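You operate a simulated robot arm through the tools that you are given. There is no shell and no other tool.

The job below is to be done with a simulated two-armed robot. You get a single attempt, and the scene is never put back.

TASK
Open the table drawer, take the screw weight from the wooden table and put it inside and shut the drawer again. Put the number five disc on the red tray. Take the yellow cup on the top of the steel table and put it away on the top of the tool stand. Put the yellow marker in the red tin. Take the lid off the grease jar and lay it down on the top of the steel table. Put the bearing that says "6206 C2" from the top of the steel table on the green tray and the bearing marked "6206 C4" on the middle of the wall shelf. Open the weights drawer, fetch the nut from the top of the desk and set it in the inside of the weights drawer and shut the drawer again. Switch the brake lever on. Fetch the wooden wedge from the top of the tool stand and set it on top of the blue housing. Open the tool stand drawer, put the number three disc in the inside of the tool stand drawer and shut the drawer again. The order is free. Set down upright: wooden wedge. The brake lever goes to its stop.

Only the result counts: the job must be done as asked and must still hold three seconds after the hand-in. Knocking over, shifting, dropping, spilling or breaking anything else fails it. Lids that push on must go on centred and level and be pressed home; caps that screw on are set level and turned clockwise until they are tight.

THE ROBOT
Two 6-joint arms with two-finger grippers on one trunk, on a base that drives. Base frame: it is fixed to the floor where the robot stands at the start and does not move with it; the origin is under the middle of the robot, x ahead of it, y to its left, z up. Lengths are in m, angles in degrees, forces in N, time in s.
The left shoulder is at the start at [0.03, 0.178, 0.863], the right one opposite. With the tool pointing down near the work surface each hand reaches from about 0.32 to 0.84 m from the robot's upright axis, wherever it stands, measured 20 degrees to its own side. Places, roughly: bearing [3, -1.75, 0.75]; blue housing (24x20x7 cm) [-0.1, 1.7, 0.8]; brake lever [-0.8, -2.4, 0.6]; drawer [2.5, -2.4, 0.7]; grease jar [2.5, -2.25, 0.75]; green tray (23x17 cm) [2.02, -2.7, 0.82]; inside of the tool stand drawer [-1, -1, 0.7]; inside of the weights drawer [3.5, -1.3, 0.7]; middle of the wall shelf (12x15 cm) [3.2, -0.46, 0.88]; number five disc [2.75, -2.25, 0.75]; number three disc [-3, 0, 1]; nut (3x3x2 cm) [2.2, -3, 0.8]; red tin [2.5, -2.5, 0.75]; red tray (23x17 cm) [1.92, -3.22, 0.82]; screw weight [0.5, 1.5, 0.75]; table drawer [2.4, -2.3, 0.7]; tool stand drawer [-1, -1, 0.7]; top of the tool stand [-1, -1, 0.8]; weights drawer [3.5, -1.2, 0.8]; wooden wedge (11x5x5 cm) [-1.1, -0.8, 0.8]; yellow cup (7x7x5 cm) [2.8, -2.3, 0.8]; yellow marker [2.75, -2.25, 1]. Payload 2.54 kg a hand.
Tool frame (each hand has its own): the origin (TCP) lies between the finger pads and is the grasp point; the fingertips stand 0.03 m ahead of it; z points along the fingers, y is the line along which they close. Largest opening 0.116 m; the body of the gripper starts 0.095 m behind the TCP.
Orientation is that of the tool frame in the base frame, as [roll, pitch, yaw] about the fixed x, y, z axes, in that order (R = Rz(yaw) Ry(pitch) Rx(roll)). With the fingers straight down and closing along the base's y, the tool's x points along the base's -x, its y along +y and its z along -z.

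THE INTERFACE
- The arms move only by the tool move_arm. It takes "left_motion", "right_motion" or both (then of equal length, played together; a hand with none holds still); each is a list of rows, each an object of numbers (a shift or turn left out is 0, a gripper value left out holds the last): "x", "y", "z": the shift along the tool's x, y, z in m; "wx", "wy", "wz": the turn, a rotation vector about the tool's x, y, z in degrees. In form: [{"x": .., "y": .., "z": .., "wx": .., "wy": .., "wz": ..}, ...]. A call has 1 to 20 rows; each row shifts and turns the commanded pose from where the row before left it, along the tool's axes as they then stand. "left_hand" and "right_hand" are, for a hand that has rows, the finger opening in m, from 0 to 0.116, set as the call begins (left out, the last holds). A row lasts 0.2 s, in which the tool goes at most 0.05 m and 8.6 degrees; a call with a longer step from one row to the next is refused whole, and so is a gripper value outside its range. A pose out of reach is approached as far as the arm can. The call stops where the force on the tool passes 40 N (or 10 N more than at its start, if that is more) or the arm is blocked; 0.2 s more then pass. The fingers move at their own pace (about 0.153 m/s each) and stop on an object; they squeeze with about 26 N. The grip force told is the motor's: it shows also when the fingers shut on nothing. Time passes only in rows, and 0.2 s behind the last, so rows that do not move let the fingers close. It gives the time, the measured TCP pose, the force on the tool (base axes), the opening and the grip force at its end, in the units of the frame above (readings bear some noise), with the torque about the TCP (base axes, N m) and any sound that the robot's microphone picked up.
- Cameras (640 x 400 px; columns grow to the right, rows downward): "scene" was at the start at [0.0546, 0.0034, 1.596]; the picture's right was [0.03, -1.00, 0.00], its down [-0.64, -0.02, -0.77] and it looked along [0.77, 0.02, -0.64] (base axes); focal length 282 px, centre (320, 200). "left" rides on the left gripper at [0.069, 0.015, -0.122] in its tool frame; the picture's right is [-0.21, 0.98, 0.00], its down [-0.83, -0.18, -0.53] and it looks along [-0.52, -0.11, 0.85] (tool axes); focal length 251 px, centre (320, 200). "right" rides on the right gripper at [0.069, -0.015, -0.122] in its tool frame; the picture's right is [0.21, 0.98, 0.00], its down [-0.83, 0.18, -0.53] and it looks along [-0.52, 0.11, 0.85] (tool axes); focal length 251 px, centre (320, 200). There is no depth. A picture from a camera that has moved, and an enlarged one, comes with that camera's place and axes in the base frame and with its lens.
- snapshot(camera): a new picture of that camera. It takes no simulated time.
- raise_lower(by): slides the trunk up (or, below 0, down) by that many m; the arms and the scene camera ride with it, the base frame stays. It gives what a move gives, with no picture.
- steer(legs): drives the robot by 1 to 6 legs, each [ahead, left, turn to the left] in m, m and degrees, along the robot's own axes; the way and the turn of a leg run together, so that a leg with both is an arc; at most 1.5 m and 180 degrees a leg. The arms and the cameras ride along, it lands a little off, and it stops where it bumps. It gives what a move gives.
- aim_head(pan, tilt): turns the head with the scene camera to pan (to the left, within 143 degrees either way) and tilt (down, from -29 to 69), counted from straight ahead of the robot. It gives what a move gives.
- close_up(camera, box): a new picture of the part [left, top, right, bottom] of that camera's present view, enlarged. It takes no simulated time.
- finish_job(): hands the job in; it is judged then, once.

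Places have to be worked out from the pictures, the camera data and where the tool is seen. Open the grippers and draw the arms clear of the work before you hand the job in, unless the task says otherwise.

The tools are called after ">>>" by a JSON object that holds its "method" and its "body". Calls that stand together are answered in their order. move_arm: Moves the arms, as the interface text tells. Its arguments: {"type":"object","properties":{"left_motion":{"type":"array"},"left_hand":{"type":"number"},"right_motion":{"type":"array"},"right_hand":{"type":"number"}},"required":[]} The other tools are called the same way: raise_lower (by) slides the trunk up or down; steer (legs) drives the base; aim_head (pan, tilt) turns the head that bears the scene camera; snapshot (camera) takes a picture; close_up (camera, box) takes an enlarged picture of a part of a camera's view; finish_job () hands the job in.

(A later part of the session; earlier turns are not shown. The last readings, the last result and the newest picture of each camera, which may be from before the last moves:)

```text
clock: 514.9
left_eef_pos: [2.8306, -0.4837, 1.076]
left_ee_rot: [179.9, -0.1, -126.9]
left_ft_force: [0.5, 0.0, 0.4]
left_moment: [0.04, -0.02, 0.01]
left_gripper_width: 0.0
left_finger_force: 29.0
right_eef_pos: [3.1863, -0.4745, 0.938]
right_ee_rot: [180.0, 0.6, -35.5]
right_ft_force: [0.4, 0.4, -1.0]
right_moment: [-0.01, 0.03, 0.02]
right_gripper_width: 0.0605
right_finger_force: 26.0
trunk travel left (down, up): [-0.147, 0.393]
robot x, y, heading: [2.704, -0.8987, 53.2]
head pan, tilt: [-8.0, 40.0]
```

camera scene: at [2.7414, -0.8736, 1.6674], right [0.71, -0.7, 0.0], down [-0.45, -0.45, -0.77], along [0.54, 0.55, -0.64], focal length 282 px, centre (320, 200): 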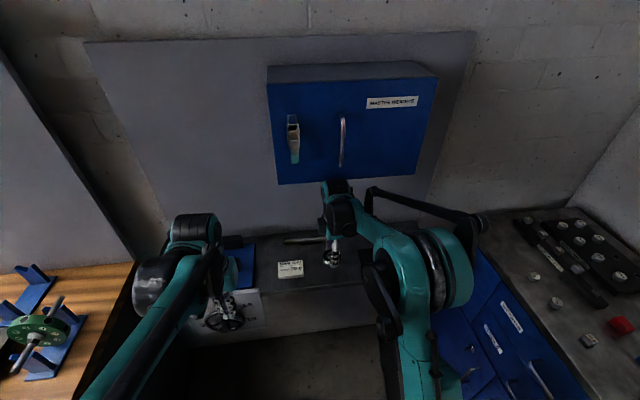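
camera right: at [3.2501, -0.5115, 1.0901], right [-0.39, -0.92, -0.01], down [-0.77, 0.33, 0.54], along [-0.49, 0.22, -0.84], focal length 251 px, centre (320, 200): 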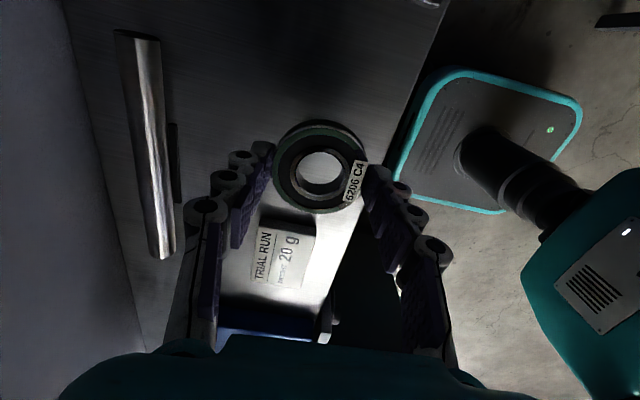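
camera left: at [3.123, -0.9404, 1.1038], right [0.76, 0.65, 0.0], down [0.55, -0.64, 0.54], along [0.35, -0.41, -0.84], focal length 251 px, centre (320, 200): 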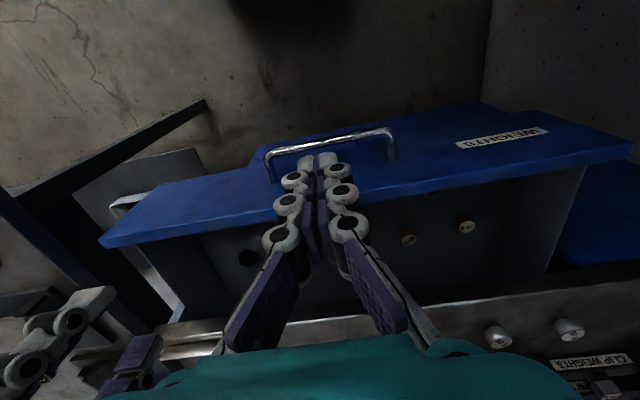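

>>> {"method": "move_arm", "body": {"right_motion": [{"z": 0.004}, {}]}}

>>> {"method": "move_arm", "body": {"right_motion": [{"z": 0.004}, {}]}}

>>> {"method": "move_arm", "body": {"right_motion": [{"z": 0.004}, {}]}}

```text
clock: 515.5
left_eef_pos: [2.8324, -0.4842, 1.0751]
left_ee_rot: [179.9, -0.2, -127.0]
left_ft_force: [-0.6, -0.6, 0.1]
left_moment: [0.01, 0.0, 0.01]
left_gripper_width: 0.0001
left_finger_force: 28.8
right_eef_pos: [3.1862, -0.4748, 0.9339]
right_ee_rot: [180.0, 0.4, -35.5]
right_ft_force: [-0.2, 0.6, -2.0]
right_moment: [-0.01, -0.01, 0.0]
right_gripper_width: 0.0602
right_finger_force: 25.8
trunk travel left (down, up): [-0.147, 0.393]
robot x, y, heading: [2.7041, -0.8991, 53.1]
head pan, tilt: [-8.0, 40.0]
```

```text
clock: 516.1
left_eef_pos: [2.8311, -0.4823, 1.0751]
left_ee_rot: [179.9, -0.1, -126.9]
left_ft_force: [-0.3, -0.5, 0.6]
left_moment: [-0.02, -0.03, -0.05]
left_gripper_width: 0.0
left_finger_force: 28.1
right_eef_pos: [3.1872, -0.4745, 0.9309]
right_ee_rot: [-179.9, 0.5, -35.4]
right_ft_force: [0.2, -0.2, -2.5]
right_moment: [-0.03, -0.05, 0.01]
right_gripper_width: 0.0603
right_finger_force: 26.4
trunk travel left (down, up): [-0.147, 0.393]
robot x, y, heading: [2.7094, -0.9019, 53.0]
head pan, tilt: [-8.0, 40.0]
```

```text
clock: 516.7
left_eef_pos: [2.831, -0.4833, 1.075]
left_ee_rot: [180.0, -0.1, -126.9]
left_ft_force: [0.2, 0.8, 0.0]
left_moment: [-0.02, -0.02, 0.03]
left_gripper_width: 0.0001
left_finger_force: 28.6
right_eef_pos: [3.1869, -0.4758, 0.9264]
right_ee_rot: [-179.9, 0.6, -35.5]
right_ft_force: [-0.2, -0.2, -2.9]
right_moment: [0.0, 0.02, 0.01]
right_gripper_width: 0.0604
right_finger_force: 25.9
trunk travel left (down, up): [-0.147, 0.393]
robot x, y, heading: [2.7006, -0.8976, 53.4]
head pan, tilt: [-8.0, 40.0]
```

>>> {"method": "move_arm", "body": {"right_motion": [{"z": 0.004}, {}]}}

>>> {"method": "move_arm", "body": {"right_motion": [{"z": 0.004}, {}]}}

>>> {"method": "close_up", "body": {"camera": "scene", "box": [260, 200, 400, 300]}}

```text
clock: 517.3
left_eef_pos: [2.831, -0.4838, 1.0755]
left_ee_rot: [179.9, -0.1, -126.9]
left_ft_force: [0.4, 0.2, 0.3]
left_moment: [-0.05, -0.03, 0.0]
left_gripper_width: 0.0004
left_finger_force: 28.1
right_eef_pos: [3.1864, -0.4736, 0.9218]
right_ee_rot: [-179.9, 0.6, -35.5]
right_ft_force: [-0.2, -0.2, -1.5]
right_moment: [0.01, 0.04, 0.03]
right_gripper_width: 0.0605
right_finger_force: 25.8
trunk travel left (down, up): [-0.147, 0.393]
robot x, y, heading: [2.7034, -0.8982, 53.4]
head pan, tilt: [-8.0, 40.0]
```

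```text
clock: 517.9
left_eef_pos: [2.8314, -0.4832, 1.0749]
left_ee_rot: [179.9, -0.1, -126.9]
left_ft_force: [0.5, 0.1, -0.2]
left_moment: [-0.03, 0.0, 0.01]
left_gripper_width: 0.0
left_finger_force: 29.1
right_eef_pos: [3.1849, -0.4756, 0.9173]
right_ee_rot: [179.9, 0.5, -35.5]
right_ft_force: [0.0, -0.3, -3.0]
right_moment: [-0.01, 0.0, 0.03]
right_gripper_width: 0.0604
right_finger_force: 25.9
trunk travel left (down, up): [-0.147, 0.393]
robot x, y, heading: [2.7076, -0.8992, 53.4]
head pan, tilt: [-8.0, 40.0]
```

```text
4.00 times, centred on (330, 250) of scene
camera zoom: at [2.747, -0.8621, 1.6677], right [0.71, -0.7, 0.0], down [-0.45, -0.46, -0.77], along [0.54, 0.54, -0.64], focal length 1129 px, centre (280, 0)
```

zoom: 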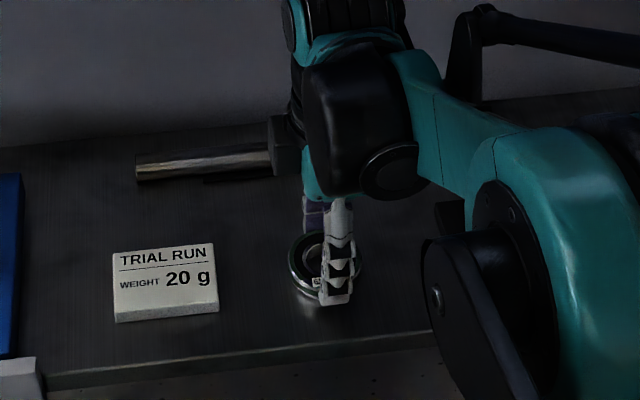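

>>> {"method": "move_arm", "body": {"right_motion": [{"z": 0.004}, {}]}}

>>> {"method": "move_arm", "body": {"right_motion": [{"z": 0.004}, {}]}}

>>> {"method": "move_arm", "body": {"right_motion": [{"z": 0.003}, {}]}}

```text
clock: 518.5
left_eef_pos: [2.8305, -0.4833, 1.0758]
left_ee_rot: [179.9, -0.1, -126.9]
left_ft_force: [0.0, 0.2, -0.2]
left_moment: [0.0, 0.03, -0.04]
left_gripper_width: 0.0
left_finger_force: 28.0
right_eef_pos: [3.1857, -0.4753, 0.9158]
right_ee_rot: [-179.9, 0.3, -35.6]
right_ft_force: [4.6, 2.1, 14.1]
right_moment: [0.09, -0.22, -0.02]
right_gripper_width: 0.0607
right_finger_force: 26.2
trunk travel left (down, up): [-0.147, 0.393]
robot x, y, heading: [2.7088, -0.8991, 53.2]
head pan, tilt: [-8.0, 40.0]
```

```text
clock: 519.1
left_eef_pos: [2.8311, -0.4825, 1.0757]
left_ee_rot: [180.0, -0.1, -126.9]
left_ft_force: [0.0, 0.3, -0.9]
left_moment: [0.01, -0.01, 0.03]
left_gripper_width: 0.0
left_finger_force: 28.7
right_eef_pos: [3.1845, -0.4754, 0.9105]
right_ee_rot: [180.0, 0.5, -35.5]
right_ft_force: [4.4, 3.0, 16.0]
right_moment: [0.1, -0.12, 0.03]
right_gripper_width: 0.0603
right_finger_force: 25.6
trunk travel left (down, up): [-0.147, 0.393]
robot x, y, heading: [2.7058, -0.8984, 53.3]
head pan, tilt: [-8.0, 40.0]
```

```text
clock: 519.7
left_eef_pos: [2.8299, -0.4848, 1.0757]
left_ee_rot: [179.9, -0.1, -126.8]
left_ft_force: [-0.4, 0.3, 0.2]
left_moment: [0.01, -0.01, -0.02]
left_gripper_width: 0.0
left_finger_force: 28.2
right_eef_pos: [3.1852, -0.4737, 0.9082]
right_ee_rot: [-180.0, 0.5, -35.5]
right_ft_force: [3.6, 7.5, 25.2]
right_moment: [0.02, 0.06, 0.0]
right_gripper_width: 0.0606
right_finger_force: 25.7
trunk travel left (down, up): [-0.147, 0.393]
robot x, y, heading: [2.7105, -0.9024, 53.4]
head pan, tilt: [-8.0, 40.0]
```

Contact. I relax 4 mm, open the hand and lift straight up a little, then retreat backwards low (away from the wall cabinet).

>>> {"method": "move_arm", "body": {"right_motion": [{"z": -0.004}, {}]}}

>>> {"method": "move_arm", "body": {"right_motion": [{}, {}, {}], "right_hand": 0.08}}

>>> {"method": "move_arm", "body": {"right_motion": [{"z": -0.02}, {"z": -0.025}, {"y": 0.04}, {"y": 0.045}, {"y": 0.045}, {"y": 0.045}, {"z": -0.05}, {}]}}

>>> {"method": "snapshot", "body": {"camera": "right"}}

>>> {"method": "close_up", "body": {"camera": "scene", "box": [200, 180, 460, 330]}}

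```text
clock: 520.3
left_eef_pos: [2.8298, -0.4841, 1.075]
left_ee_rot: [179.9, -0.1, -126.8]
left_ft_force: [-0.6, 0.0, -0.2]
left_moment: [0.03, -0.01, -0.02]
left_gripper_width: 0.0
left_finger_force: 28.7
right_eef_pos: [3.1861, -0.4743, 0.9107]
right_ee_rot: [179.9, 0.5, -35.4]
right_ft_force: [-0.8, -0.5, -1.7]
right_moment: [0.0, 0.01, 0.03]
right_gripper_width: 0.0602
right_finger_force: 25.8
trunk travel left (down, up): [-0.147, 0.393]
robot x, y, heading: [2.7074, -0.9007, 53.1]
head pan, tilt: [-8.0, 40.0]
```

```text
clock: 521.1
left_eef_pos: [2.8311, -0.4835, 1.0742]
left_ee_rot: [179.9, -0.1, -127.0]
left_ft_force: [1.0, -0.1, 0.5]
left_moment: [0.03, -0.03, 0.01]
left_gripper_width: 0.0002
left_finger_force: 28.3
right_eef_pos: [3.186, -0.4754, 0.9101]
right_ee_rot: [180.0, 0.6, -35.5]
right_ft_force: [-0.1, 0.0, 0.2]
right_moment: [-0.01, 0.01, 0.0]
right_gripper_width: 0.0798
right_finger_force: 0.1
trunk travel left (down, up): [-0.147, 0.393]
robot x, y, heading: [2.7048, -0.9004, 53.3]
head pan, tilt: [-8.0, 40.0]
```

```text
clock: 522.9
left_eef_pos: [2.8315, -0.4828, 1.0748]
left_ee_rot: [179.9, -0.1, -126.9]
left_ft_force: [-0.1, -0.7, -0.4]
left_moment: [0.0, 0.05, 0.0]
left_gripper_width: 0.0
left_finger_force: 29.1
right_eef_pos: [3.0829, -0.6173, 1.0051]
right_ee_rot: [180.0, 0.6, -35.5]
right_ft_force: [-0.5, -0.9, -0.1]
right_moment: [0.02, -0.01, 0.0]
right_gripper_width: 0.08
right_finger_force: 0.0
trunk travel left (down, up): [-0.147, 0.393]
robot x, y, heading: [2.7048, -0.8987, 53.1]
head pan, tilt: [-8.0, 40.0]
```

```text
taken
camera right: at [3.1507, -0.6438, 1.1284], right [-0.39, -0.92, 0.0], down [-0.77, 0.33, 0.54], along [-0.5, 0.21, -0.84], focal length 251 px, centre (320, 200)
```

right: 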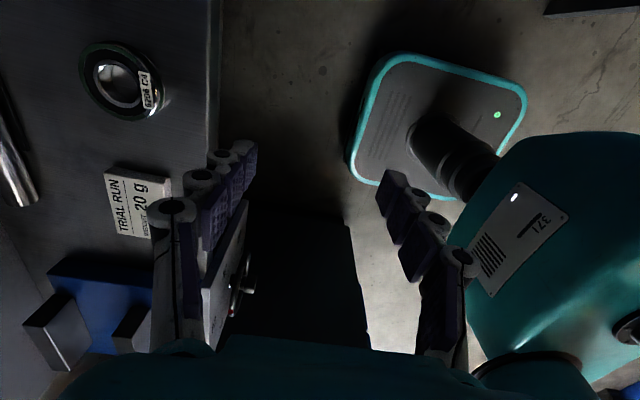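

```text
2.46 times, centred on (330, 255) of scene
camera zoom: at [2.7473, -0.8617, 1.6677], right [0.71, -0.7, 0.0], down [-0.45, -0.46, -0.77], along [0.54, 0.54, -0.64], focal length 695 px, centre (295, 65)
```

zoom: 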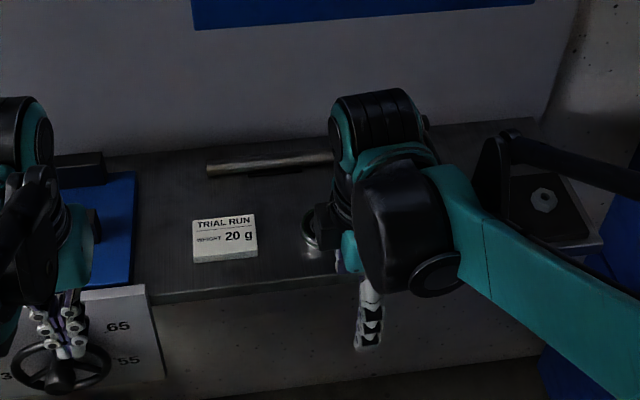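

C4 lies flat in the middle of the wall shelf. Last item: the yellow cup. I raise the trunk, back off, turn to the steel table and approach it.

>>> {"method": "raise_lower", "body": {"by": 0.12}}

>>> {"method": "steer", "body": {"legs": [[-0.5, 0, 0], [0, 0, -90], [0, -0.4, 0]]}}

>>> {"method": "aim_head", "body": {"pan": -5, "tilt": 45}}

>>> {"method": "snapshot", "body": {"camera": "scene"}}

```text
clock: 524.4
left_eef_pos: [2.8309, -0.484, 1.1955]
left_ee_rot: [179.9, 0.0, -126.9]
left_ft_force: [-0.3, -0.2, 0.4]
left_moment: [-0.01, 0.01, -0.02]
left_gripper_width: 0.0
left_finger_force: 28.8
right_eef_pos: [3.0836, -0.6173, 1.1248]
right_ee_rot: [179.9, 0.5, -35.6]
right_ft_force: [0.4, -0.1, 0.6]
right_moment: [-0.01, 0.02, -0.01]
right_gripper_width: 0.08
right_finger_force: 0.1
trunk travel left (down, up): [-0.267, 0.273]
robot x, y, heading: [2.7023, -0.9003, 53.1]
head pan, tilt: [-8.0, 40.0]
```

```text
clock: 533.2
left_eef_pos: [2.5923, -1.7455, 1.1946]
left_ee_rot: [180.0, -0.1, 144.2]
left_ft_force: [-0.4, 0.4, 0.0]
left_moment: [0.03, -0.02, -0.02]
left_gripper_width: 0.0001
left_finger_force: 27.8
right_eef_pos: [2.4633, -2.0023, 1.1255]
right_ee_rot: [-179.9, 0.5, -124.3]
right_ft_force: [0.0, -0.1, 0.2]
right_moment: [0.03, 0.0, 0.04]
right_gripper_width: 0.0803
right_finger_force: 0.0
trunk travel left (down, up): [-0.267, 0.273]
robot x, y, heading: [2.1777, -1.6271, -35.4]
head pan, tilt: [-8.0, 40.0]
```

```text
clock: 533.9
left_eef_pos: [2.5915, -1.7465, 1.1961]
left_ee_rot: [179.9, -0.1, 144.3]
left_ft_force: [0.4, -0.5, -0.7]
left_moment: [0.0, -0.01, 0.02]
left_gripper_width: 0.0
left_finger_force: 28.7
right_eef_pos: [2.4637, -2.0002, 1.1255]
right_ee_rot: [-180.0, 0.5, -124.3]
right_ft_force: [0.1, -0.1, -0.8]
right_moment: [-0.01, 0.01, -0.03]
right_gripper_width: 0.0798
right_finger_force: 0.0
trunk travel left (down, up): [-0.267, 0.273]
robot x, y, heading: [2.1704, -1.6287, -35.8]
head pan, tilt: [-5.0, 45.0]
```

```text
taken
camera scene: at [2.2102, -1.6639, 1.7805], right [-0.65, -0.76, 0.0], down [-0.54, 0.46, -0.71], along [0.54, -0.46, -0.71], focal length 282 px, centre (320, 200)
```

scene: 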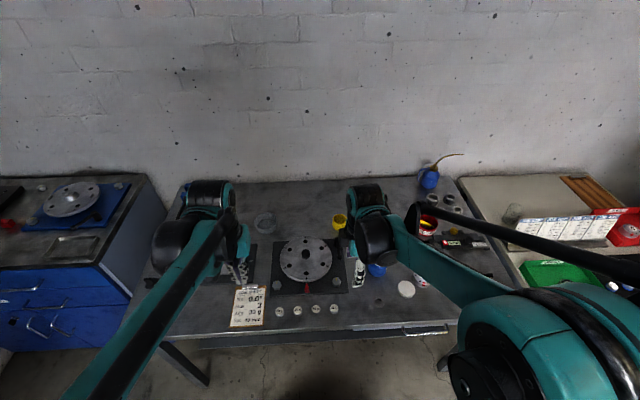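

All is in order on the table. I drive 9 cm ahead, turn the right wrist to close laterally, and reach over the yellow cup.

>>> {"method": "steer", "body": {"legs": [[0.09, 0, 0]]}}

>>> {"method": "move_arm", "body": {"right_motion": [{"wz": 8.5}, {"wz": 8.5}, {"wz": 8.5}, {"wz": 8.5}, {"wz": 8.5}, {"wz": 8.5}, {"wz": 8.5}, {"wz": 8.5}, {"wz": 8.5}, {"wz": 8.5}, {"wz": 5}, {"x": -0.045, "y": -0.003}, {"x": -0.045, "y": -0.003}, {"x": -0.045, "y": -0.003}, {"x": -0.045, "y": -0.003}, {"x": -0.045, "y": -0.003}, {"x": -0.045, "y": -0.003}, {}], "right_hand": 0.1}}

>>> {"method": "snapshot", "body": {"camera": "right"}}

```text
clock: 535.0
left_eef_pos: [2.6667, -1.7993, 1.1952]
left_ee_rot: [180.0, -0.2, 144.3]
left_ft_force: [0.1, -0.5, -0.2]
left_moment: [0.02, 0.04, -0.02]
left_gripper_width: 0.0
left_finger_force: 28.6
right_eef_pos: [2.538, -2.0529, 1.1245]
right_ee_rot: [179.9, 0.5, -124.2]
right_ft_force: [-0.4, -0.8, -0.5]
right_moment: [0.1, 0.03, 0.02]
right_gripper_width: 0.0799
right_finger_force: 0.0
trunk travel left (down, up): [-0.267, 0.273]
robot x, y, heading: [2.2411, -1.6776, -35.4]
head pan, tilt: [-5.0, 45.0]
```

```text
clock: 538.8
left_eef_pos: [2.6637, -1.7959, 1.196]
left_ee_rot: [179.9, -0.1, 144.4]
left_ft_force: [0.2, 1.1, -1.1]
left_moment: [-0.03, -0.03, 0.0]
left_gripper_width: 0.0001
left_finger_force: 28.4
right_eef_pos: [2.7483, -2.2192, 1.1266]
right_ee_rot: [179.6, 0.0, 145.8]
right_ft_force: [-0.2, 0.3, -0.6]
right_moment: [-0.03, -0.03, 0.01]
right_gripper_width: 0.1
right_finger_force: 0.1
trunk travel left (down, up): [-0.267, 0.273]
robot x, y, heading: [2.2472, -1.6802, -35.3]
head pan, tilt: [-5.0, 45.0]
```

```text
taken
camera right: at [2.6839, -2.1924, 1.2494], right [0.37, 0.93, 0.01], down [0.78, -0.32, 0.54], along [0.5, -0.19, -0.84], focal length 251 px, centre (320, 200)
```

right: 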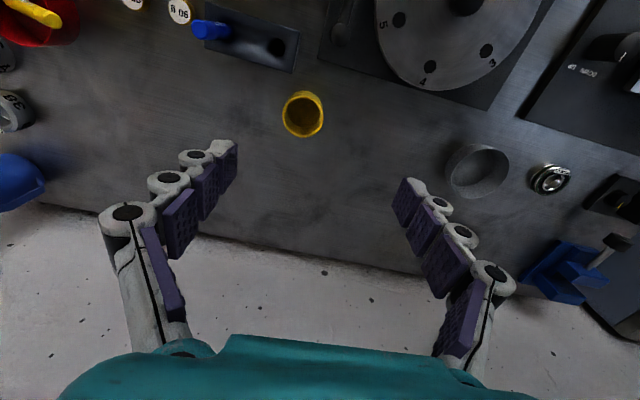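

The cup is 3.1 cm ahead and 2.2 cm right. I correct and descend to z≈0.95.

>>> {"method": "move_arm", "body": {"right_motion": [{"x": -0.031, "y": -0.0216}, {"z": 0.045}, {"z": 0.045}, {"z": 0.045}, {"z": 0.04}, {}]}}

>>> {"method": "snapshot", "body": {"camera": "right"}}

```text
clock: 540.2
left_eef_pos: [2.6648, -1.7971, 1.1963]
left_ee_rot: [179.9, 0.0, 144.4]
left_ft_force: [0.6, -0.1, 0.8]
left_moment: [-0.02, 0.01, 0.01]
left_gripper_width: 0.0
left_finger_force: 28.7
right_eef_pos: [2.7645, -2.2507, 0.9476]
right_ee_rot: [179.6, 0.0, 145.6]
right_ft_force: [0.3, 0.8, 0.0]
right_moment: [0.0, -0.03, -0.01]
right_gripper_width: 0.1001
right_finger_force: 0.0
trunk travel left (down, up): [-0.267, 0.273]
robot x, y, heading: [2.2443, -1.6813, -35.7]
head pan, tilt: [-5.0, 45.0]
```

```text
taken
camera right: at [2.699, -2.2234, 1.071], right [0.37, 0.93, 0.01], down [0.78, -0.32, 0.54], along [0.5, -0.19, -0.84], focal length 251 px, centre (320, 200)
```

right: 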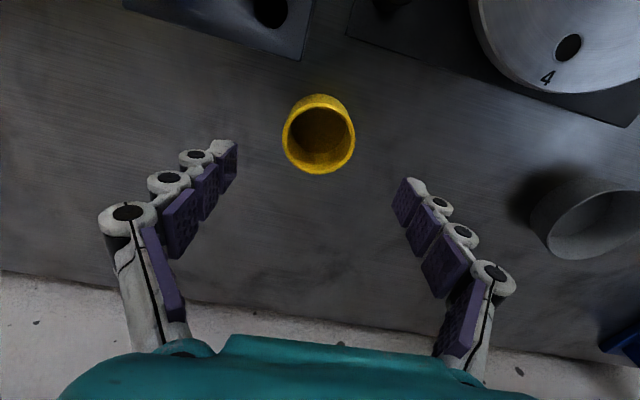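

Centred over the cup (~6.5 cm). I descend to z≈0.858 and grip it.

>>> {"method": "move_arm", "body": {"right_motion": [{"z": 0.04}, {"z": 0.03}, {"z": 0.02}, {}], "right_hand": 0.095}}

>>> {"method": "snapshot", "body": {"camera": "right"}}

>>> {"method": "move_arm", "body": {"right_motion": [{}, {}, {}, {}], "right_hand": 0.05}}

>>> {"method": "snapshot", "body": {"camera": "right"}}

```text
clock: 541.2
left_eef_pos: [2.665, -1.798, 1.1948]
left_ee_rot: [179.9, -0.1, 144.5]
left_ft_force: [0.4, -0.1, 0.5]
left_moment: [0.01, 0.03, 0.0]
left_gripper_width: 0.0
left_finger_force: 28.6
right_eef_pos: [2.7652, -2.2515, 0.86]
right_ee_rot: [179.5, 0.0, 145.7]
right_ft_force: [0.2, -0.2, 1.1]
right_moment: [0.0, -0.04, 0.0]
right_gripper_width: 0.0949
right_finger_force: 0.0
trunk travel left (down, up): [-0.267, 0.273]
robot x, y, heading: [2.2449, -1.6787, -35.4]
head pan, tilt: [-5.0, 45.0]
```

```text
taken
camera right: at [2.6994, -2.2245, 0.9827], right [0.37, 0.93, 0.01], down [0.78, -0.32, 0.54], along [0.5, -0.19, -0.84], focal length 251 px, centre (320, 200)
```

right: 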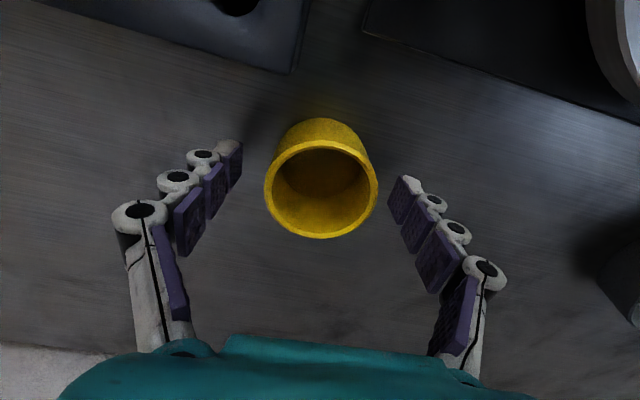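

```text
clock: 542.2
left_eef_pos: [2.665, -1.7977, 1.1933]
left_ee_rot: [179.9, 0.0, 144.3]
left_ft_force: [-0.1, -0.4, 0.2]
left_moment: [0.02, -0.01, 0.0]
left_gripper_width: 0.0
left_finger_force: 28.4
right_eef_pos: [2.7647, -2.252, 0.8604]
right_ee_rot: [179.5, 0.0, 145.7]
right_ft_force: [-1.0, -0.3, 0.2]
right_moment: [0.04, 0.03, 0.02]
right_gripper_width: 0.0607
right_finger_force: 26.4
trunk travel left (down, up): [-0.267, 0.273]
robot x, y, heading: [2.2461, -1.6809, -35.6]
head pan, tilt: [-5.0, 45.0]
```

```text
taken
camera right: at [2.6995, -2.2247, 0.9827], right [0.37, 0.93, 0.01], down [0.78, -0.32, 0.53], along [0.5, -0.19, -0.84], focal length 251 px, centre (320, 200)
```

right: 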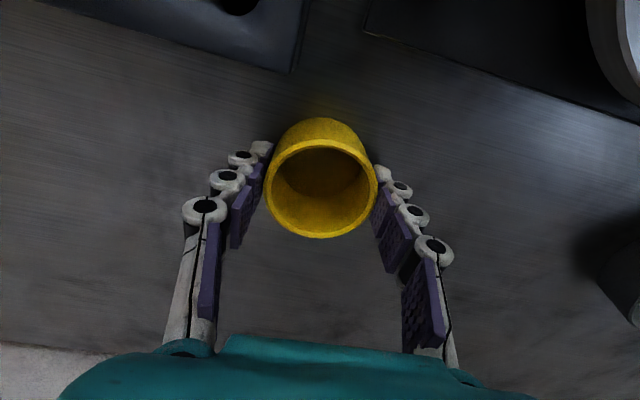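

The cup is gripped. I lift it gently and retract.

>>> {"method": "move_arm", "body": {"right_motion": [{"z": -0.01}, {"z": -0.03}, {"z": -0.05}, {"z": -0.05}, {"z": -0.05}, {"z": -0.05}, {"x": 0.045}, {"x": 0.045}, {"x": 0.045}, {"x": 0.045}, {}]}}

>>> {"method": "snapshot", "body": {"camera": "right"}}

```text
clock: 544.6
left_eef_pos: [2.6648, -1.7984, 1.1946]
left_ee_rot: [179.9, -0.3, 144.4]
left_ft_force: [2.1, 0.1, -0.6]
left_moment: [0.04, 0.02, 0.03]
left_gripper_width: 0.0
left_finger_force: 28.5
right_eef_pos: [2.6143, -2.1514, 1.0996]
right_ee_rot: [179.5, -0.1, 145.8]
right_ft_force: [0.6, -0.9, -1.5]
right_moment: [0.03, 0.05, 0.03]
right_gripper_width: 0.0609
right_finger_force: 26.5
trunk travel left (down, up): [-0.267, 0.273]
robot x, y, heading: [2.2434, -1.6815, -35.4]
head pan, tilt: [-5.0, 45.0]
```

```text
taken
camera right: at [2.5493, -2.126, 1.2228], right [0.37, 0.93, 0.01], down [0.78, -0.32, 0.53], along [0.5, -0.19, -0.85], focal length 251 px, centre (320, 200)
```

right: 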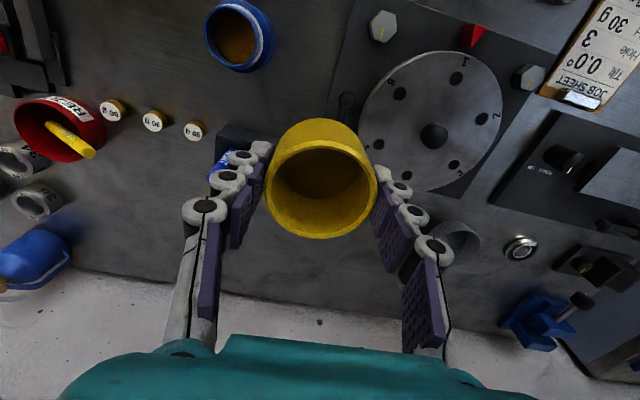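

The cup is held level. I drive back across the room to the tool stand and face its open corner where the wedge stood.

>>> {"method": "steer", "body": {"legs": [[-1.45, 0, 0], [0, 0, -92], [0.25, -1.4, 0]]}}

>>> {"method": "aim_head", "body": {"pan": -10, "tilt": 45}}

>>> {"method": "snapshot", "body": {"camera": "scene"}}

```text
clock: 562.4
left_eef_pos: [-0.3335, -0.6161, 1.195]
left_ee_rot: [179.9, -0.2, 52.9]
left_ft_force: [0.3, 1.0, 0.6]
left_moment: [-0.02, -0.02, -0.01]
left_gripper_width: 0.0
left_finger_force: 28.1
right_eef_pos: [-0.6865, -0.5548, 1.101]
right_ee_rot: [179.6, -0.1, 54.2]
right_ft_force: [-0.2, 0.9, -1.0]
right_moment: [0.01, -0.03, 0.02]
right_gripper_width: 0.0607
right_finger_force: 26.3
trunk travel left (down, up): [-0.267, 0.273]
robot x, y, heading: [-0.2041, -0.1957, -127.0]
head pan, tilt: [-5.0, 45.0]
```

```text
clock: 563.0
left_eef_pos: [-0.3338, -0.6158, 1.1954]
left_ee_rot: [179.9, -0.1, 52.8]
left_ft_force: [0.7, -0.4, 0.7]
left_moment: [-0.02, 0.0, 0.04]
left_gripper_width: 0.0001
left_finger_force: 28.7
right_eef_pos: [-0.6856, -0.5537, 1.0997]
right_ee_rot: [179.5, 0.0, 54.2]
right_ft_force: [-0.4, 0.9, -0.8]
right_moment: [-0.01, 0.04, 0.02]
right_gripper_width: 0.0608
right_finger_force: 25.3
trunk travel left (down, up): [-0.267, 0.273]
robot x, y, heading: [-0.2027, -0.1971, -127.0]
head pan, tilt: [-10.0, 45.0]
```

```text
taken
camera scene: at [-0.2477, -0.2309, 1.7805], right [-0.68, 0.73, 0.0], down [0.52, 0.48, -0.71], along [-0.52, -0.48, -0.71], focal length 282 px, centre (320, 200)
```

scene: 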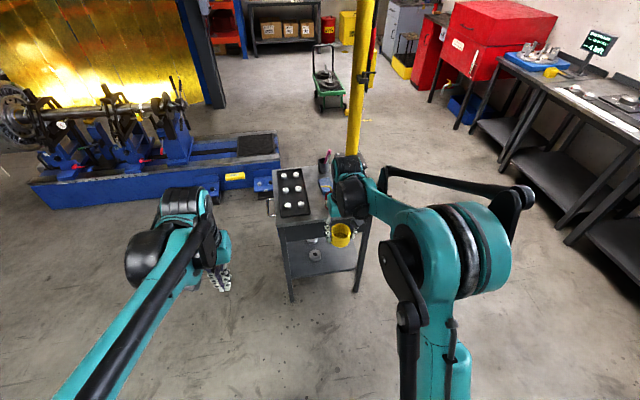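

I raise the cup 6 cm more for clearance over the oil can, then close in on the stand.

>>> {"method": "move_arm", "body": {"right_motion": [{"z": -0.03}, {"z": -0.03}, {}]}}

>>> {"method": "steer", "body": {"legs": [[0, -0.22, 0], [0.33, 0, 0]]}}

>>> {"method": "snapshot", "body": {"camera": "right"}}

>>> {"method": "snapshot", "body": {"camera": "scene"}}

```text
clock: 563.8
left_eef_pos: [-0.3331, -0.6167, 1.1957]
left_ee_rot: [179.9, -0.2, 53.0]
left_ft_force: [0.4, 0.4, -0.2]
left_moment: [0.0, 0.03, 0.01]
left_gripper_width: 0.0003
left_finger_force: 28.3
right_eef_pos: [-0.6875, -0.5548, 1.1598]
right_ee_rot: [179.5, 0.0, 54.2]
right_ft_force: [-0.4, -0.3, -0.9]
right_moment: [-0.02, 0.03, 0.0]
right_gripper_width: 0.061
right_finger_force: 26.1
trunk travel left (down, up): [-0.267, 0.273]
robot x, y, heading: [-0.2075, -0.202, -126.9]
head pan, tilt: [-10.0, 45.0]
```

```text
clock: 567.3
left_eef_pos: [-0.7051, -0.7519, 1.1955]
left_ee_rot: [179.9, -0.1, 52.9]
left_ft_force: [0.3, -0.5, 0.2]
left_moment: [0.0, -0.03, -0.02]
left_gripper_width: 0.0
left_finger_force: 28.9
right_eef_pos: [-1.0581, -0.6917, 1.1584]
right_ee_rot: [179.4, 0.0, 54.3]
right_ft_force: [-0.4, -0.3, -0.6]
right_moment: [-0.02, -0.04, -0.02]
right_gripper_width: 0.0607
right_finger_force: 25.8
trunk travel left (down, up): [-0.267, 0.273]
robot x, y, heading: [-0.5788, -0.3324, -126.8]
head pan, tilt: [-10.0, 45.0]
```

```text
taken
camera right: at [-1.0305, -0.625, 1.2823], right [0.92, -0.4, 0.01], down [-0.34, -0.77, 0.53], along [-0.2, -0.49, -0.85], focal length 251 px, centre (320, 200)
```

right: 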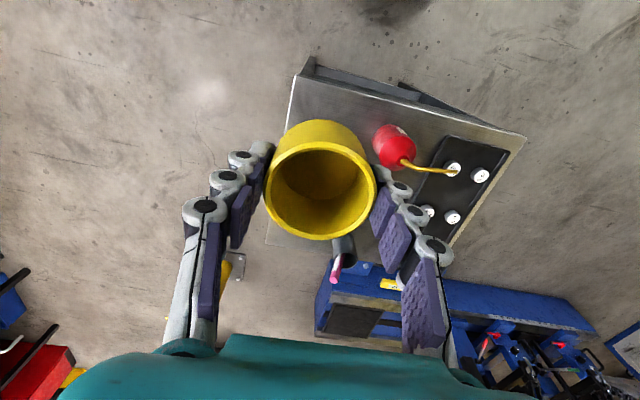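

```text
taken
camera scene: at [-0.6208, -0.367, 1.7804], right [-0.68, 0.73, 0.0], down [0.52, 0.48, -0.71], along [-0.52, -0.48, -0.71], focal length 282 px, centre (320, 200)
```

scene: 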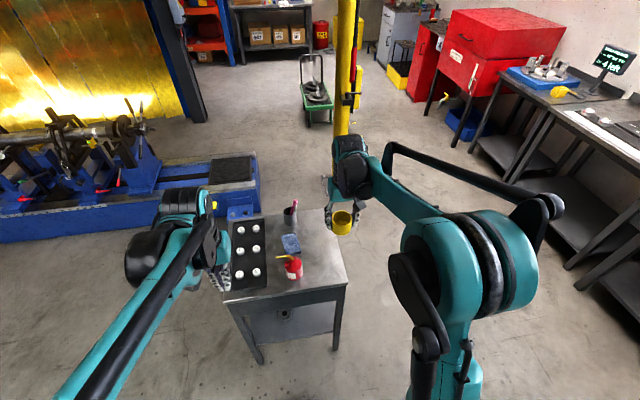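

I move over the vacated wedge spot (7 cm ahead) and descend to z≈0.92, checking the oil can clearance.

>>> {"method": "move_arm", "body": {"right_motion": [{"x": -0.036, "y": 0.002}, {"x": -0.036, "y": 0.003}, {"z": 0.05}, {"z": 0.05}, {"z": 0.05}, {"z": 0.05}, {"z": 0.035}, {}]}}

>>> {"method": "snapshot", "body": {"camera": "right"}}

>>> {"method": "close_up", "body": {"camera": "scene", "box": [210, 180, 380, 310]}}

```text
clock: 569.1
left_eef_pos: [-0.7042, -0.7509, 1.1968]
left_ee_rot: [179.9, -0.2, 53.0]
left_ft_force: [0.2, 0.9, -1.0]
left_moment: [-0.02, 0.0, 0.02]
left_gripper_width: 0.0
left_finger_force: 28.5
right_eef_pos: [-1.0939, -0.7523, 0.9228]
right_ee_rot: [179.5, 0.0, 54.2]
right_ft_force: [-0.4, -0.8, -1.0]
right_moment: [-0.01, -0.03, -0.02]
right_gripper_width: 0.0605
right_finger_force: 26.2
trunk travel left (down, up): [-0.267, 0.273]
robot x, y, heading: [-0.5818, -0.3352, -126.9]
head pan, tilt: [-10.0, 45.0]
```

```text
taken
camera right: at [-1.066, -0.6851, 1.0466], right [0.92, -0.4, 0.01], down [-0.34, -0.77, 0.54], along [-0.21, -0.49, -0.84], focal length 251 px, centre (320, 200)
```

right: 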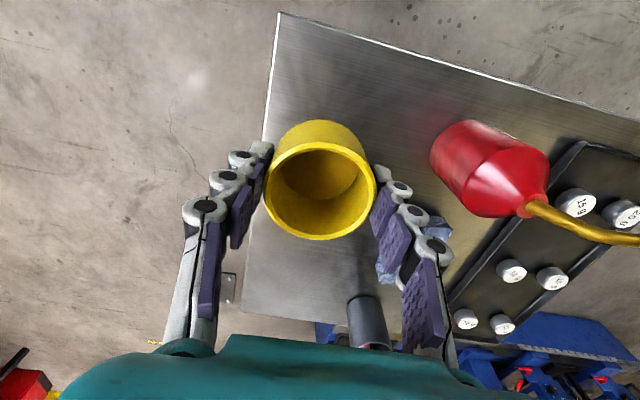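

```text
3.08 times, centred on (295, 245) of scene
camera zoom: at [-0.6199, -0.3659, 1.7805], right [-0.68, 0.73, 0.0], down [0.52, 0.48, -0.71], along [-0.52, -0.48, -0.71], focal length 868 px, centre (397, 62)
```

zoom: 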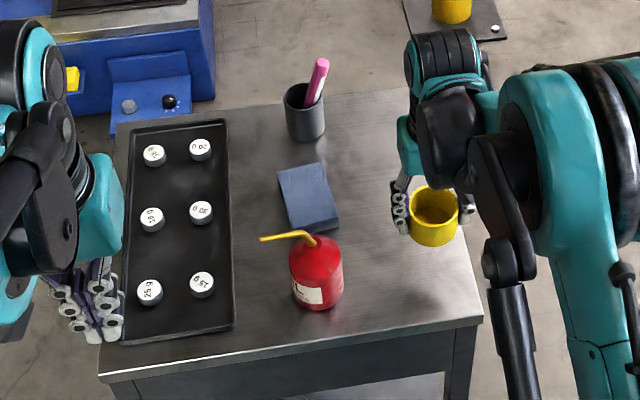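

The spot is clear; I shift 1.2 cm left (further from the edge) and lower to contact in steps.

>>> {"method": "move_arm", "body": {"right_motion": [{"y": 0.012, "z": 0.02}, {"z": 0.02}, {}]}}

>>> {"method": "move_arm", "body": {"right_motion": [{"z": 0.006}, {}]}}

>>> {"method": "move_arm", "body": {"right_motion": [{"z": 0.005}, {}]}}

>>> {"method": "move_arm", "body": {"right_motion": [{"z": 0.004}, {}]}}

```text
clock: 569.9
left_eef_pos: [-0.7051, -0.752, 1.195]
left_ee_rot: [180.0, -0.1, 53.0]
left_ft_force: [-0.1, -0.5, 0.3]
left_moment: [0.03, 0.03, -0.01]
left_gripper_width: 0.0
left_finger_force: 28.8
right_eef_pos: [-1.0862, -0.7613, 0.8835]
right_ee_rot: [179.5, -0.1, 54.3]
right_ft_force: [0.3, -0.7, -0.4]
right_moment: [0.0, 0.02, -0.01]
right_gripper_width: 0.0609
right_finger_force: 25.9
trunk travel left (down, up): [-0.267, 0.273]
robot x, y, heading: [-0.5774, -0.3365, -126.6]
head pan, tilt: [-10.0, 45.0]
```

```text
clock: 570.5
left_eef_pos: [-0.7058, -0.7526, 1.1948]
left_ee_rot: [179.8, -0.2, 53.2]
left_ft_force: [0.3, -0.2, 0.8]
left_moment: [0.0, 0.01, -0.08]
left_gripper_width: 0.0001
left_finger_force: 28.3
right_eef_pos: [-1.0843, -0.7603, 0.8775]
right_ee_rot: [179.5, 0.0, 54.4]
right_ft_force: [-0.6, -0.2, -1.4]
right_moment: [-0.01, 0.02, 0.01]
right_gripper_width: 0.0607
right_finger_force: 26.1
trunk travel left (down, up): [-0.267, 0.273]
robot x, y, heading: [-0.5772, -0.3342, -127.4]
head pan, tilt: [-10.0, 45.0]
```

```text
clock: 571.1
left_eef_pos: [-0.7048, -0.7507, 1.1948]
left_ee_rot: [179.9, -0.1, 52.9]
left_ft_force: [-0.3, -0.5, -0.3]
left_moment: [-0.01, 0.01, 0.04]
left_gripper_width: 0.0
left_finger_force: 28.8
right_eef_pos: [-1.0856, -0.7615, 0.8735]
right_ee_rot: [179.4, 0.0, 54.2]
right_ft_force: [0.0, -0.6, -0.3]
right_moment: [0.0, 0.01, 0.0]
right_gripper_width: 0.0607
right_finger_force: 25.8
trunk travel left (down, up): [-0.267, 0.273]
robot x, y, heading: [-0.5763, -0.3335, -127.1]
head pan, tilt: [-10.0, 45.0]
```

```text
clock: 571.7
left_eef_pos: [-0.7043, -0.7515, 1.1956]
left_ee_rot: [179.9, -0.1, 53.0]
left_ft_force: [-0.2, 0.2, -0.7]
left_moment: [-0.01, 0.0, -0.01]
left_gripper_width: 0.0
left_finger_force: 28.3
right_eef_pos: [-1.0838, -0.7607, 0.8698]
right_ee_rot: [179.5, 0.0, 54.3]
right_ft_force: [-0.9, 0.9, -0.6]
right_moment: [0.0, 0.0, 0.03]
right_gripper_width: 0.0606
right_finger_force: 26.0
trunk travel left (down, up): [-0.267, 0.273]
robot x, y, heading: [-0.5757, -0.3351, -126.9]
head pan, tilt: [-10.0, 45.0]
```

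>>> {"method": "move_arm", "body": {"right_motion": [{"z": 0.004}, {}]}}

>>> {"method": "move_arm", "body": {"right_motion": [{"z": 0.004}, {}]}}

>>> {"method": "move_arm", "body": {"right_motion": [{"z": 0.003}, {}]}}

```text
clock: 572.3
left_eef_pos: [-0.7043, -0.7517, 1.1951]
left_ee_rot: [179.9, -0.1, 52.9]
left_ft_force: [-1.1, 0.0, -0.3]
left_moment: [0.0, 0.02, -0.02]
left_gripper_width: 0.0
left_finger_force: 28.8
right_eef_pos: [-1.0856, -0.7615, 0.8653]
right_ee_rot: [179.5, -0.1, 54.3]
right_ft_force: [-0.4, -0.7, -0.4]
right_moment: [-0.03, -0.04, 0.0]
right_gripper_width: 0.0609
right_finger_force: 25.8
trunk travel left (down, up): [-0.267, 0.273]
robot x, y, heading: [-0.5774, -0.3335, -126.9]
head pan, tilt: [-10.0, 45.0]
```

```text
clock: 572.9
left_eef_pos: [-0.7033, -0.7519, 1.1958]
left_ee_rot: [179.9, 0.0, 53.0]
left_ft_force: [0.1, 0.2, 0.4]
left_moment: [-0.03, 0.02, 0.01]
left_gripper_width: 0.0
left_finger_force: 28.2
right_eef_pos: [-1.0849, -0.7609, 0.8619]
right_ee_rot: [179.5, -0.1, 54.4]
right_ft_force: [-0.4, -0.3, -0.4]
right_moment: [0.03, 0.03, 0.04]
right_gripper_width: 0.0607
right_finger_force: 25.6
trunk travel left (down, up): [-0.267, 0.273]
robot x, y, heading: [-0.5789, -0.3328, -126.7]
head pan, tilt: [-10.0, 45.0]
```

```text
clock: 573.5
left_eef_pos: [-0.7044, -0.7517, 1.1954]
left_ee_rot: [179.9, 0.0, 53.0]
left_ft_force: [0.7, -0.7, 0.2]
left_moment: [0.03, 0.02, 0.02]
left_gripper_width: 0.0
left_finger_force: 28.5
right_eef_pos: [-1.085, -0.7609, 0.8587]
right_ee_rot: [179.5, 0.0, 54.4]
right_ft_force: [0.4, -0.4, -0.8]
right_moment: [0.0, 0.0, -0.02]
right_gripper_width: 0.0606
right_finger_force: 25.8
trunk travel left (down, up): [-0.267, 0.273]
robot x, y, heading: [-0.5783, -0.334, -126.7]
head pan, tilt: [-10.0, 45.0]
```

>>> {"method": "move_arm", "body": {"right_motion": [{"z": 0.003}, {}]}}

>>> {"method": "move_arm", "body": {"right_motion": [{"z": 0.003}, {}]}}

```text
clock: 574.1
left_eef_pos: [-0.7046, -0.752, 1.1953]
left_ee_rot: [180.0, -0.1, 53.0]
left_ft_force: [-0.3, 0.4, -0.4]
left_moment: [0.01, -0.02, -0.01]
left_gripper_width: 0.0
left_finger_force: 29.0
right_eef_pos: [-1.0843, -0.7604, 0.8547]
right_ee_rot: [179.5, 0.0, 54.4]
right_ft_force: [-0.7, 0.4, -0.9]
right_moment: [0.01, 0.0, -0.01]
right_gripper_width: 0.0607
right_finger_force: 25.7
trunk travel left (down, up): [-0.267, 0.273]
robot x, y, heading: [-0.5775, -0.3353, -127.2]
head pan, tilt: [-10.0, 45.0]
```

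```text
clock: 574.7
left_eef_pos: [-0.7045, -0.7516, 1.1947]
left_ee_rot: [180.0, 0.0, 53.1]
left_ft_force: [-0.2, 0.5, 0.2]
left_moment: [0.0, -0.05, 0.04]
left_gripper_width: 0.0001
left_finger_force: 28.5
right_eef_pos: [-1.0851, -0.7611, 0.8526]
right_ee_rot: [179.5, 0.0, 54.3]
right_ft_force: [0.3, 0.4, 0.5]
right_moment: [0.0, 0.02, -0.01]
right_gripper_width: 0.0605
right_finger_force: 25.7
trunk travel left (down, up): [-0.267, 0.273]
robot x, y, heading: [-0.5778, -0.3355, -127.3]
head pan, tilt: [-10.0, 45.0]
```

>>> {"method": "move_arm", "body": {"right_motion": [{"z": 0.003}, {}]}}

>>> {"method": "close_up", "body": {"camera": "scene", "box": [290, 200, 370, 270]}}

```text
clock: 575.3
left_eef_pos: [-0.7046, -0.7519, 1.1949]
left_ee_rot: [179.9, -0.1, 53.0]
left_ft_force: [1.8, -0.3, -0.3]
left_moment: [-0.01, 0.0, 0.02]
left_gripper_width: 0.0001
left_finger_force: 28.1
right_eef_pos: [-1.0845, -0.7603, 0.8494]
right_ee_rot: [179.6, 0.0, 54.3]
right_ft_force: [0.2, -1.1, -0.1]
right_moment: [0.0, 0.02, 0.01]
right_gripper_width: 0.0608
right_finger_force: 26.3
trunk travel left (down, up): [-0.267, 0.273]
robot x, y, heading: [-0.5787, -0.3358, -127.1]
head pan, tilt: [-10.0, 45.0]
```

```text
5.71 times, centred on (330, 235) of scene
camera zoom: at [-0.6203, -0.3662, 1.7805], right [-0.68, 0.73, 0.0], down [0.52, 0.48, -0.71], along [-0.52, -0.48, -0.71], focal length 1613 px, centre (263, 0)
```

zoom: 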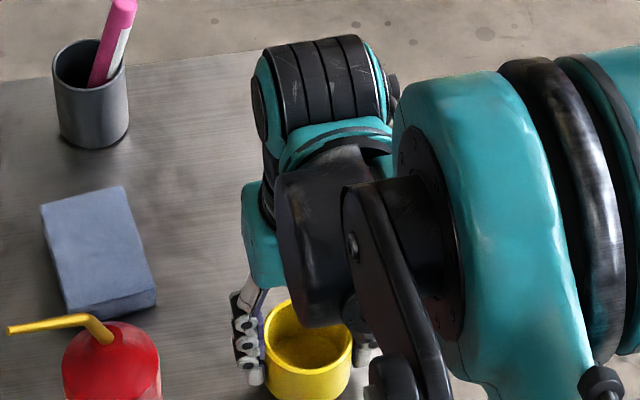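

>>> {"method": "move_arm", "body": {"right_motion": [{"z": 0.003}, {}]}}

>>> {"method": "move_arm", "body": {"right_motion": [{"z": 0.003}, {}]}}

>>> {"method": "snapshot", "body": {"camera": "right"}}

```text
clock: 575.9
left_eef_pos: [-0.7043, -0.7519, 1.1959]
left_ee_rot: [179.9, 0.0, 53.0]
left_ft_force: [-0.8, -0.6, -0.4]
left_moment: [0.02, 0.0, 0.01]
left_gripper_width: 0.0
left_finger_force: 28.7
right_eef_pos: [-1.0838, -0.7612, 0.8453]
right_ee_rot: [179.5, 0.0, 54.3]
right_ft_force: [0.2, 1.0, -0.5]
right_moment: [0.0, -0.01, 0.0]
right_gripper_width: 0.0608
right_finger_force: 26.0
trunk travel left (down, up): [-0.267, 0.273]
robot x, y, heading: [-0.5755, -0.3359, -126.7]
head pan, tilt: [-10.0, 45.0]
```

```text
clock: 576.5
left_eef_pos: [-0.7043, -0.7515, 1.1945]
left_ee_rot: [179.9, -0.1, 53.0]
left_ft_force: [0.5, -0.2, 0.2]
left_moment: [0.0, 0.0, 0.01]
left_gripper_width: 0.0
left_finger_force: 28.4
right_eef_pos: [-1.0853, -0.7605, 0.8438]
right_ee_rot: [179.5, 0.0, 54.4]
right_ft_force: [-0.6, 0.4, -0.6]
right_moment: [0.02, -0.03, -0.02]
right_gripper_width: 0.0609
right_finger_force: 25.7
trunk travel left (down, up): [-0.267, 0.273]
robot x, y, heading: [-0.5769, -0.3353, -126.9]
head pan, tilt: [-10.0, 45.0]
```

```text
taken
camera right: at [-1.0566, -0.694, 0.9666], right [0.92, -0.4, 0.01], down [-0.34, -0.77, 0.53], along [-0.21, -0.49, -0.84], focal length 251 px, centre (320, 200)
```

right: 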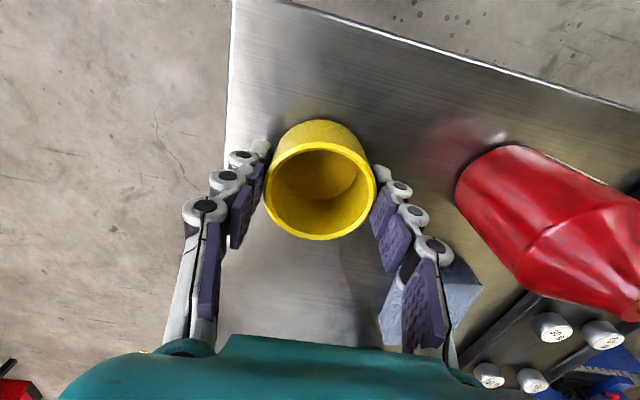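

>>> {"method": "move_arm", "body": {"right_motion": [{"z": 0.003}, {}]}}

>>> {"method": "move_arm", "body": {"right_motion": [{"z": 0.003}, {}]}}

>>> {"method": "move_arm", "body": {"right_motion": [{"z": 0.003}, {}]}}

```text
clock: 577.1
left_eef_pos: [-0.7046, -0.7524, 1.1955]
left_ee_rot: [179.9, 0.0, 53.0]
left_ft_force: [0.2, 0.6, 1.5]
left_moment: [-0.01, 0.01, 0.02]
left_gripper_width: 0.0001
left_finger_force: 28.4
right_eef_pos: [-1.0847, -0.7613, 0.8411]
right_ee_rot: [179.4, 0.0, 54.3]
right_ft_force: [0.7, -0.2, -0.6]
right_moment: [-0.04, -0.02, -0.05]
right_gripper_width: 0.0607
right_finger_force: 26.1
trunk travel left (down, up): [-0.267, 0.273]
robot x, y, heading: [-0.5777, -0.3348, -127.1]
head pan, tilt: [-10.0, 45.0]
```

```text
clock: 577.7
left_eef_pos: [-0.7032, -0.752, 1.1963]
left_ee_rot: [179.9, -0.1, 53.0]
left_ft_force: [-0.1, 0.2, 0.8]
left_moment: [0.03, -0.04, -0.02]
left_gripper_width: 0.0
left_finger_force: 28.5
right_eef_pos: [-1.0833, -0.7612, 0.8394]
right_ee_rot: [179.4, 0.1, 54.3]
right_ft_force: [-3.0, -4.4, 15.6]
right_moment: [-0.01, 0.06, -0.04]
right_gripper_width: 0.061
right_finger_force: 26.1
trunk travel left (down, up): [-0.267, 0.273]
robot x, y, heading: [-0.5775, -0.3347, -126.8]
head pan, tilt: [-10.0, 45.0]
```

```text
clock: 578.3
left_eef_pos: [-0.7034, -0.7504, 1.1955]
left_ee_rot: [179.9, -0.2, 53.0]
left_ft_force: [-0.3, 0.0, 0.3]
left_moment: [0.0, -0.01, 0.0]
left_gripper_width: 0.0001
left_finger_force: 28.7
right_eef_pos: [-1.0839, -0.7606, 0.8364]
right_ee_rot: [179.6, 0.0, 54.3]
right_ft_force: [1.9, -1.5, 17.1]
right_moment: [-0.04, -0.05, 0.01]
right_gripper_width: 0.0609
right_finger_force: 25.7
trunk travel left (down, up): [-0.267, 0.273]
robot x, y, heading: [-0.5782, -0.3334, -126.7]
head pan, tilt: [-10.0, 45.0]
```

Contact. I relax 3 mm, open to 0.078 and lift off.

>>> {"method": "move_arm", "body": {"right_motion": [{"z": -0.003}, {}]}}

>>> {"method": "move_arm", "body": {"right_motion": [{}, {}, {}], "right_hand": 0.08}}

>>> {"method": "snapshot", "body": {"camera": "right"}}

>>> {"method": "move_arm", "body": {"right_motion": [{"z": -0.02}, {"z": -0.04}, {"z": -0.05}, {"z": -0.05}, {"z": -0.05}, {"z": -0.05}, {"x": 0.05}, {"x": 0.05}, {"x": 0.05}, {}]}}

>>> {"method": "close_up", "body": {"camera": "scene", "box": [210, 180, 380, 310]}}

```text
clock: 578.9
left_eef_pos: [-0.7043, -0.7526, 1.1944]
left_ee_rot: [179.9, -0.1, 53.0]
left_ft_force: [0.1, 0.7, 0.1]
left_moment: [0.02, 0.0, -0.02]
left_gripper_width: 0.0
left_finger_force: 28.5
right_eef_pos: [-1.0851, -0.7624, 0.8379]
right_ee_rot: [179.6, 0.1, 54.3]
right_ft_force: [0.1, 0.6, -0.6]
right_moment: [0.04, 0.03, -0.01]
right_gripper_width: 0.061
right_finger_force: 25.8
trunk travel left (down, up): [-0.267, 0.273]
robot x, y, heading: [-0.5784, -0.3354, -127.0]
head pan, tilt: [-10.0, 45.0]
```

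```text
clock: 579.7
left_eef_pos: [-0.7043, -0.752, 1.1957]
left_ee_rot: [179.8, -0.2, 53.1]
left_ft_force: [-0.9, -0.2, 0.7]
left_moment: [0.0, 0.0, 0.01]
left_gripper_width: 0.0004
left_finger_force: 28.1
right_eef_pos: [-1.0851, -0.7623, 0.8376]
right_ee_rot: [179.4, 0.0, 54.3]
right_ft_force: [0.0, 0.1, -0.2]
right_moment: [0.01, -0.01, -0.02]
right_gripper_width: 0.0801
right_finger_force: 0.0
trunk travel left (down, up): [-0.267, 0.273]
robot x, y, heading: [-0.5776, -0.3386, -127.0]
head pan, tilt: [-10.0, 45.0]
```

```text
taken
camera right: at [-1.0568, -0.6951, 0.961], right [0.92, -0.4, 0.01], down [-0.34, -0.77, 0.53], along [-0.21, -0.49, -0.84], focal length 251 px, centre (320, 200)
```

right: 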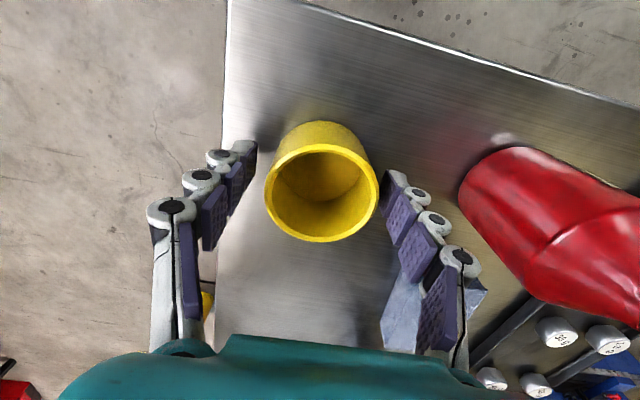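

```text
clock: 581.9
left_eef_pos: [-0.7055, -0.7527, 1.1943]
left_ee_rot: [179.9, -0.2, 53.0]
left_ft_force: [0.0, -0.5, 0.2]
left_moment: [0.05, 0.0, 0.0]
left_gripper_width: 0.0003
left_finger_force: 28.7
right_eef_pos: [-1.0006, -0.6373, 1.0969]
right_ee_rot: [179.5, -0.1, 54.3]
right_ft_force: [-1.1, 0.4, -0.8]
right_moment: [0.05, 0.0, -0.01]
right_gripper_width: 0.0799
right_finger_force: 0.2
trunk travel left (down, up): [-0.267, 0.273]
robot x, y, heading: [-0.5771, -0.3358, -127.0]
head pan, tilt: [-10.0, 45.0]
```

```text
3.08 times, centred on (295, 245) of scene
camera zoom: at [-0.6216, -0.368, 1.7804], right [-0.68, 0.73, 0.0], down [0.52, 0.48, -0.71], along [-0.52, -0.48, -0.71], focal length 868 px, centre (397, 62)
```

zoom: 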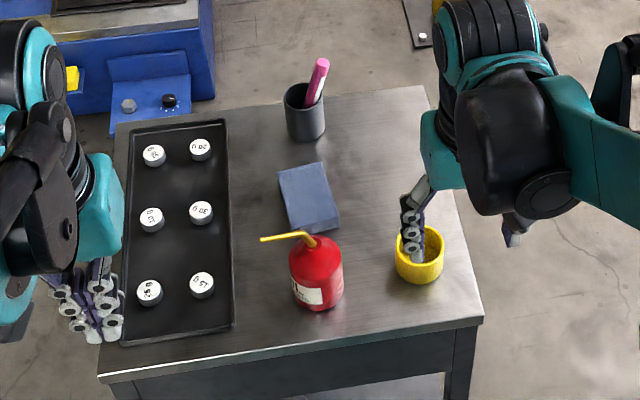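

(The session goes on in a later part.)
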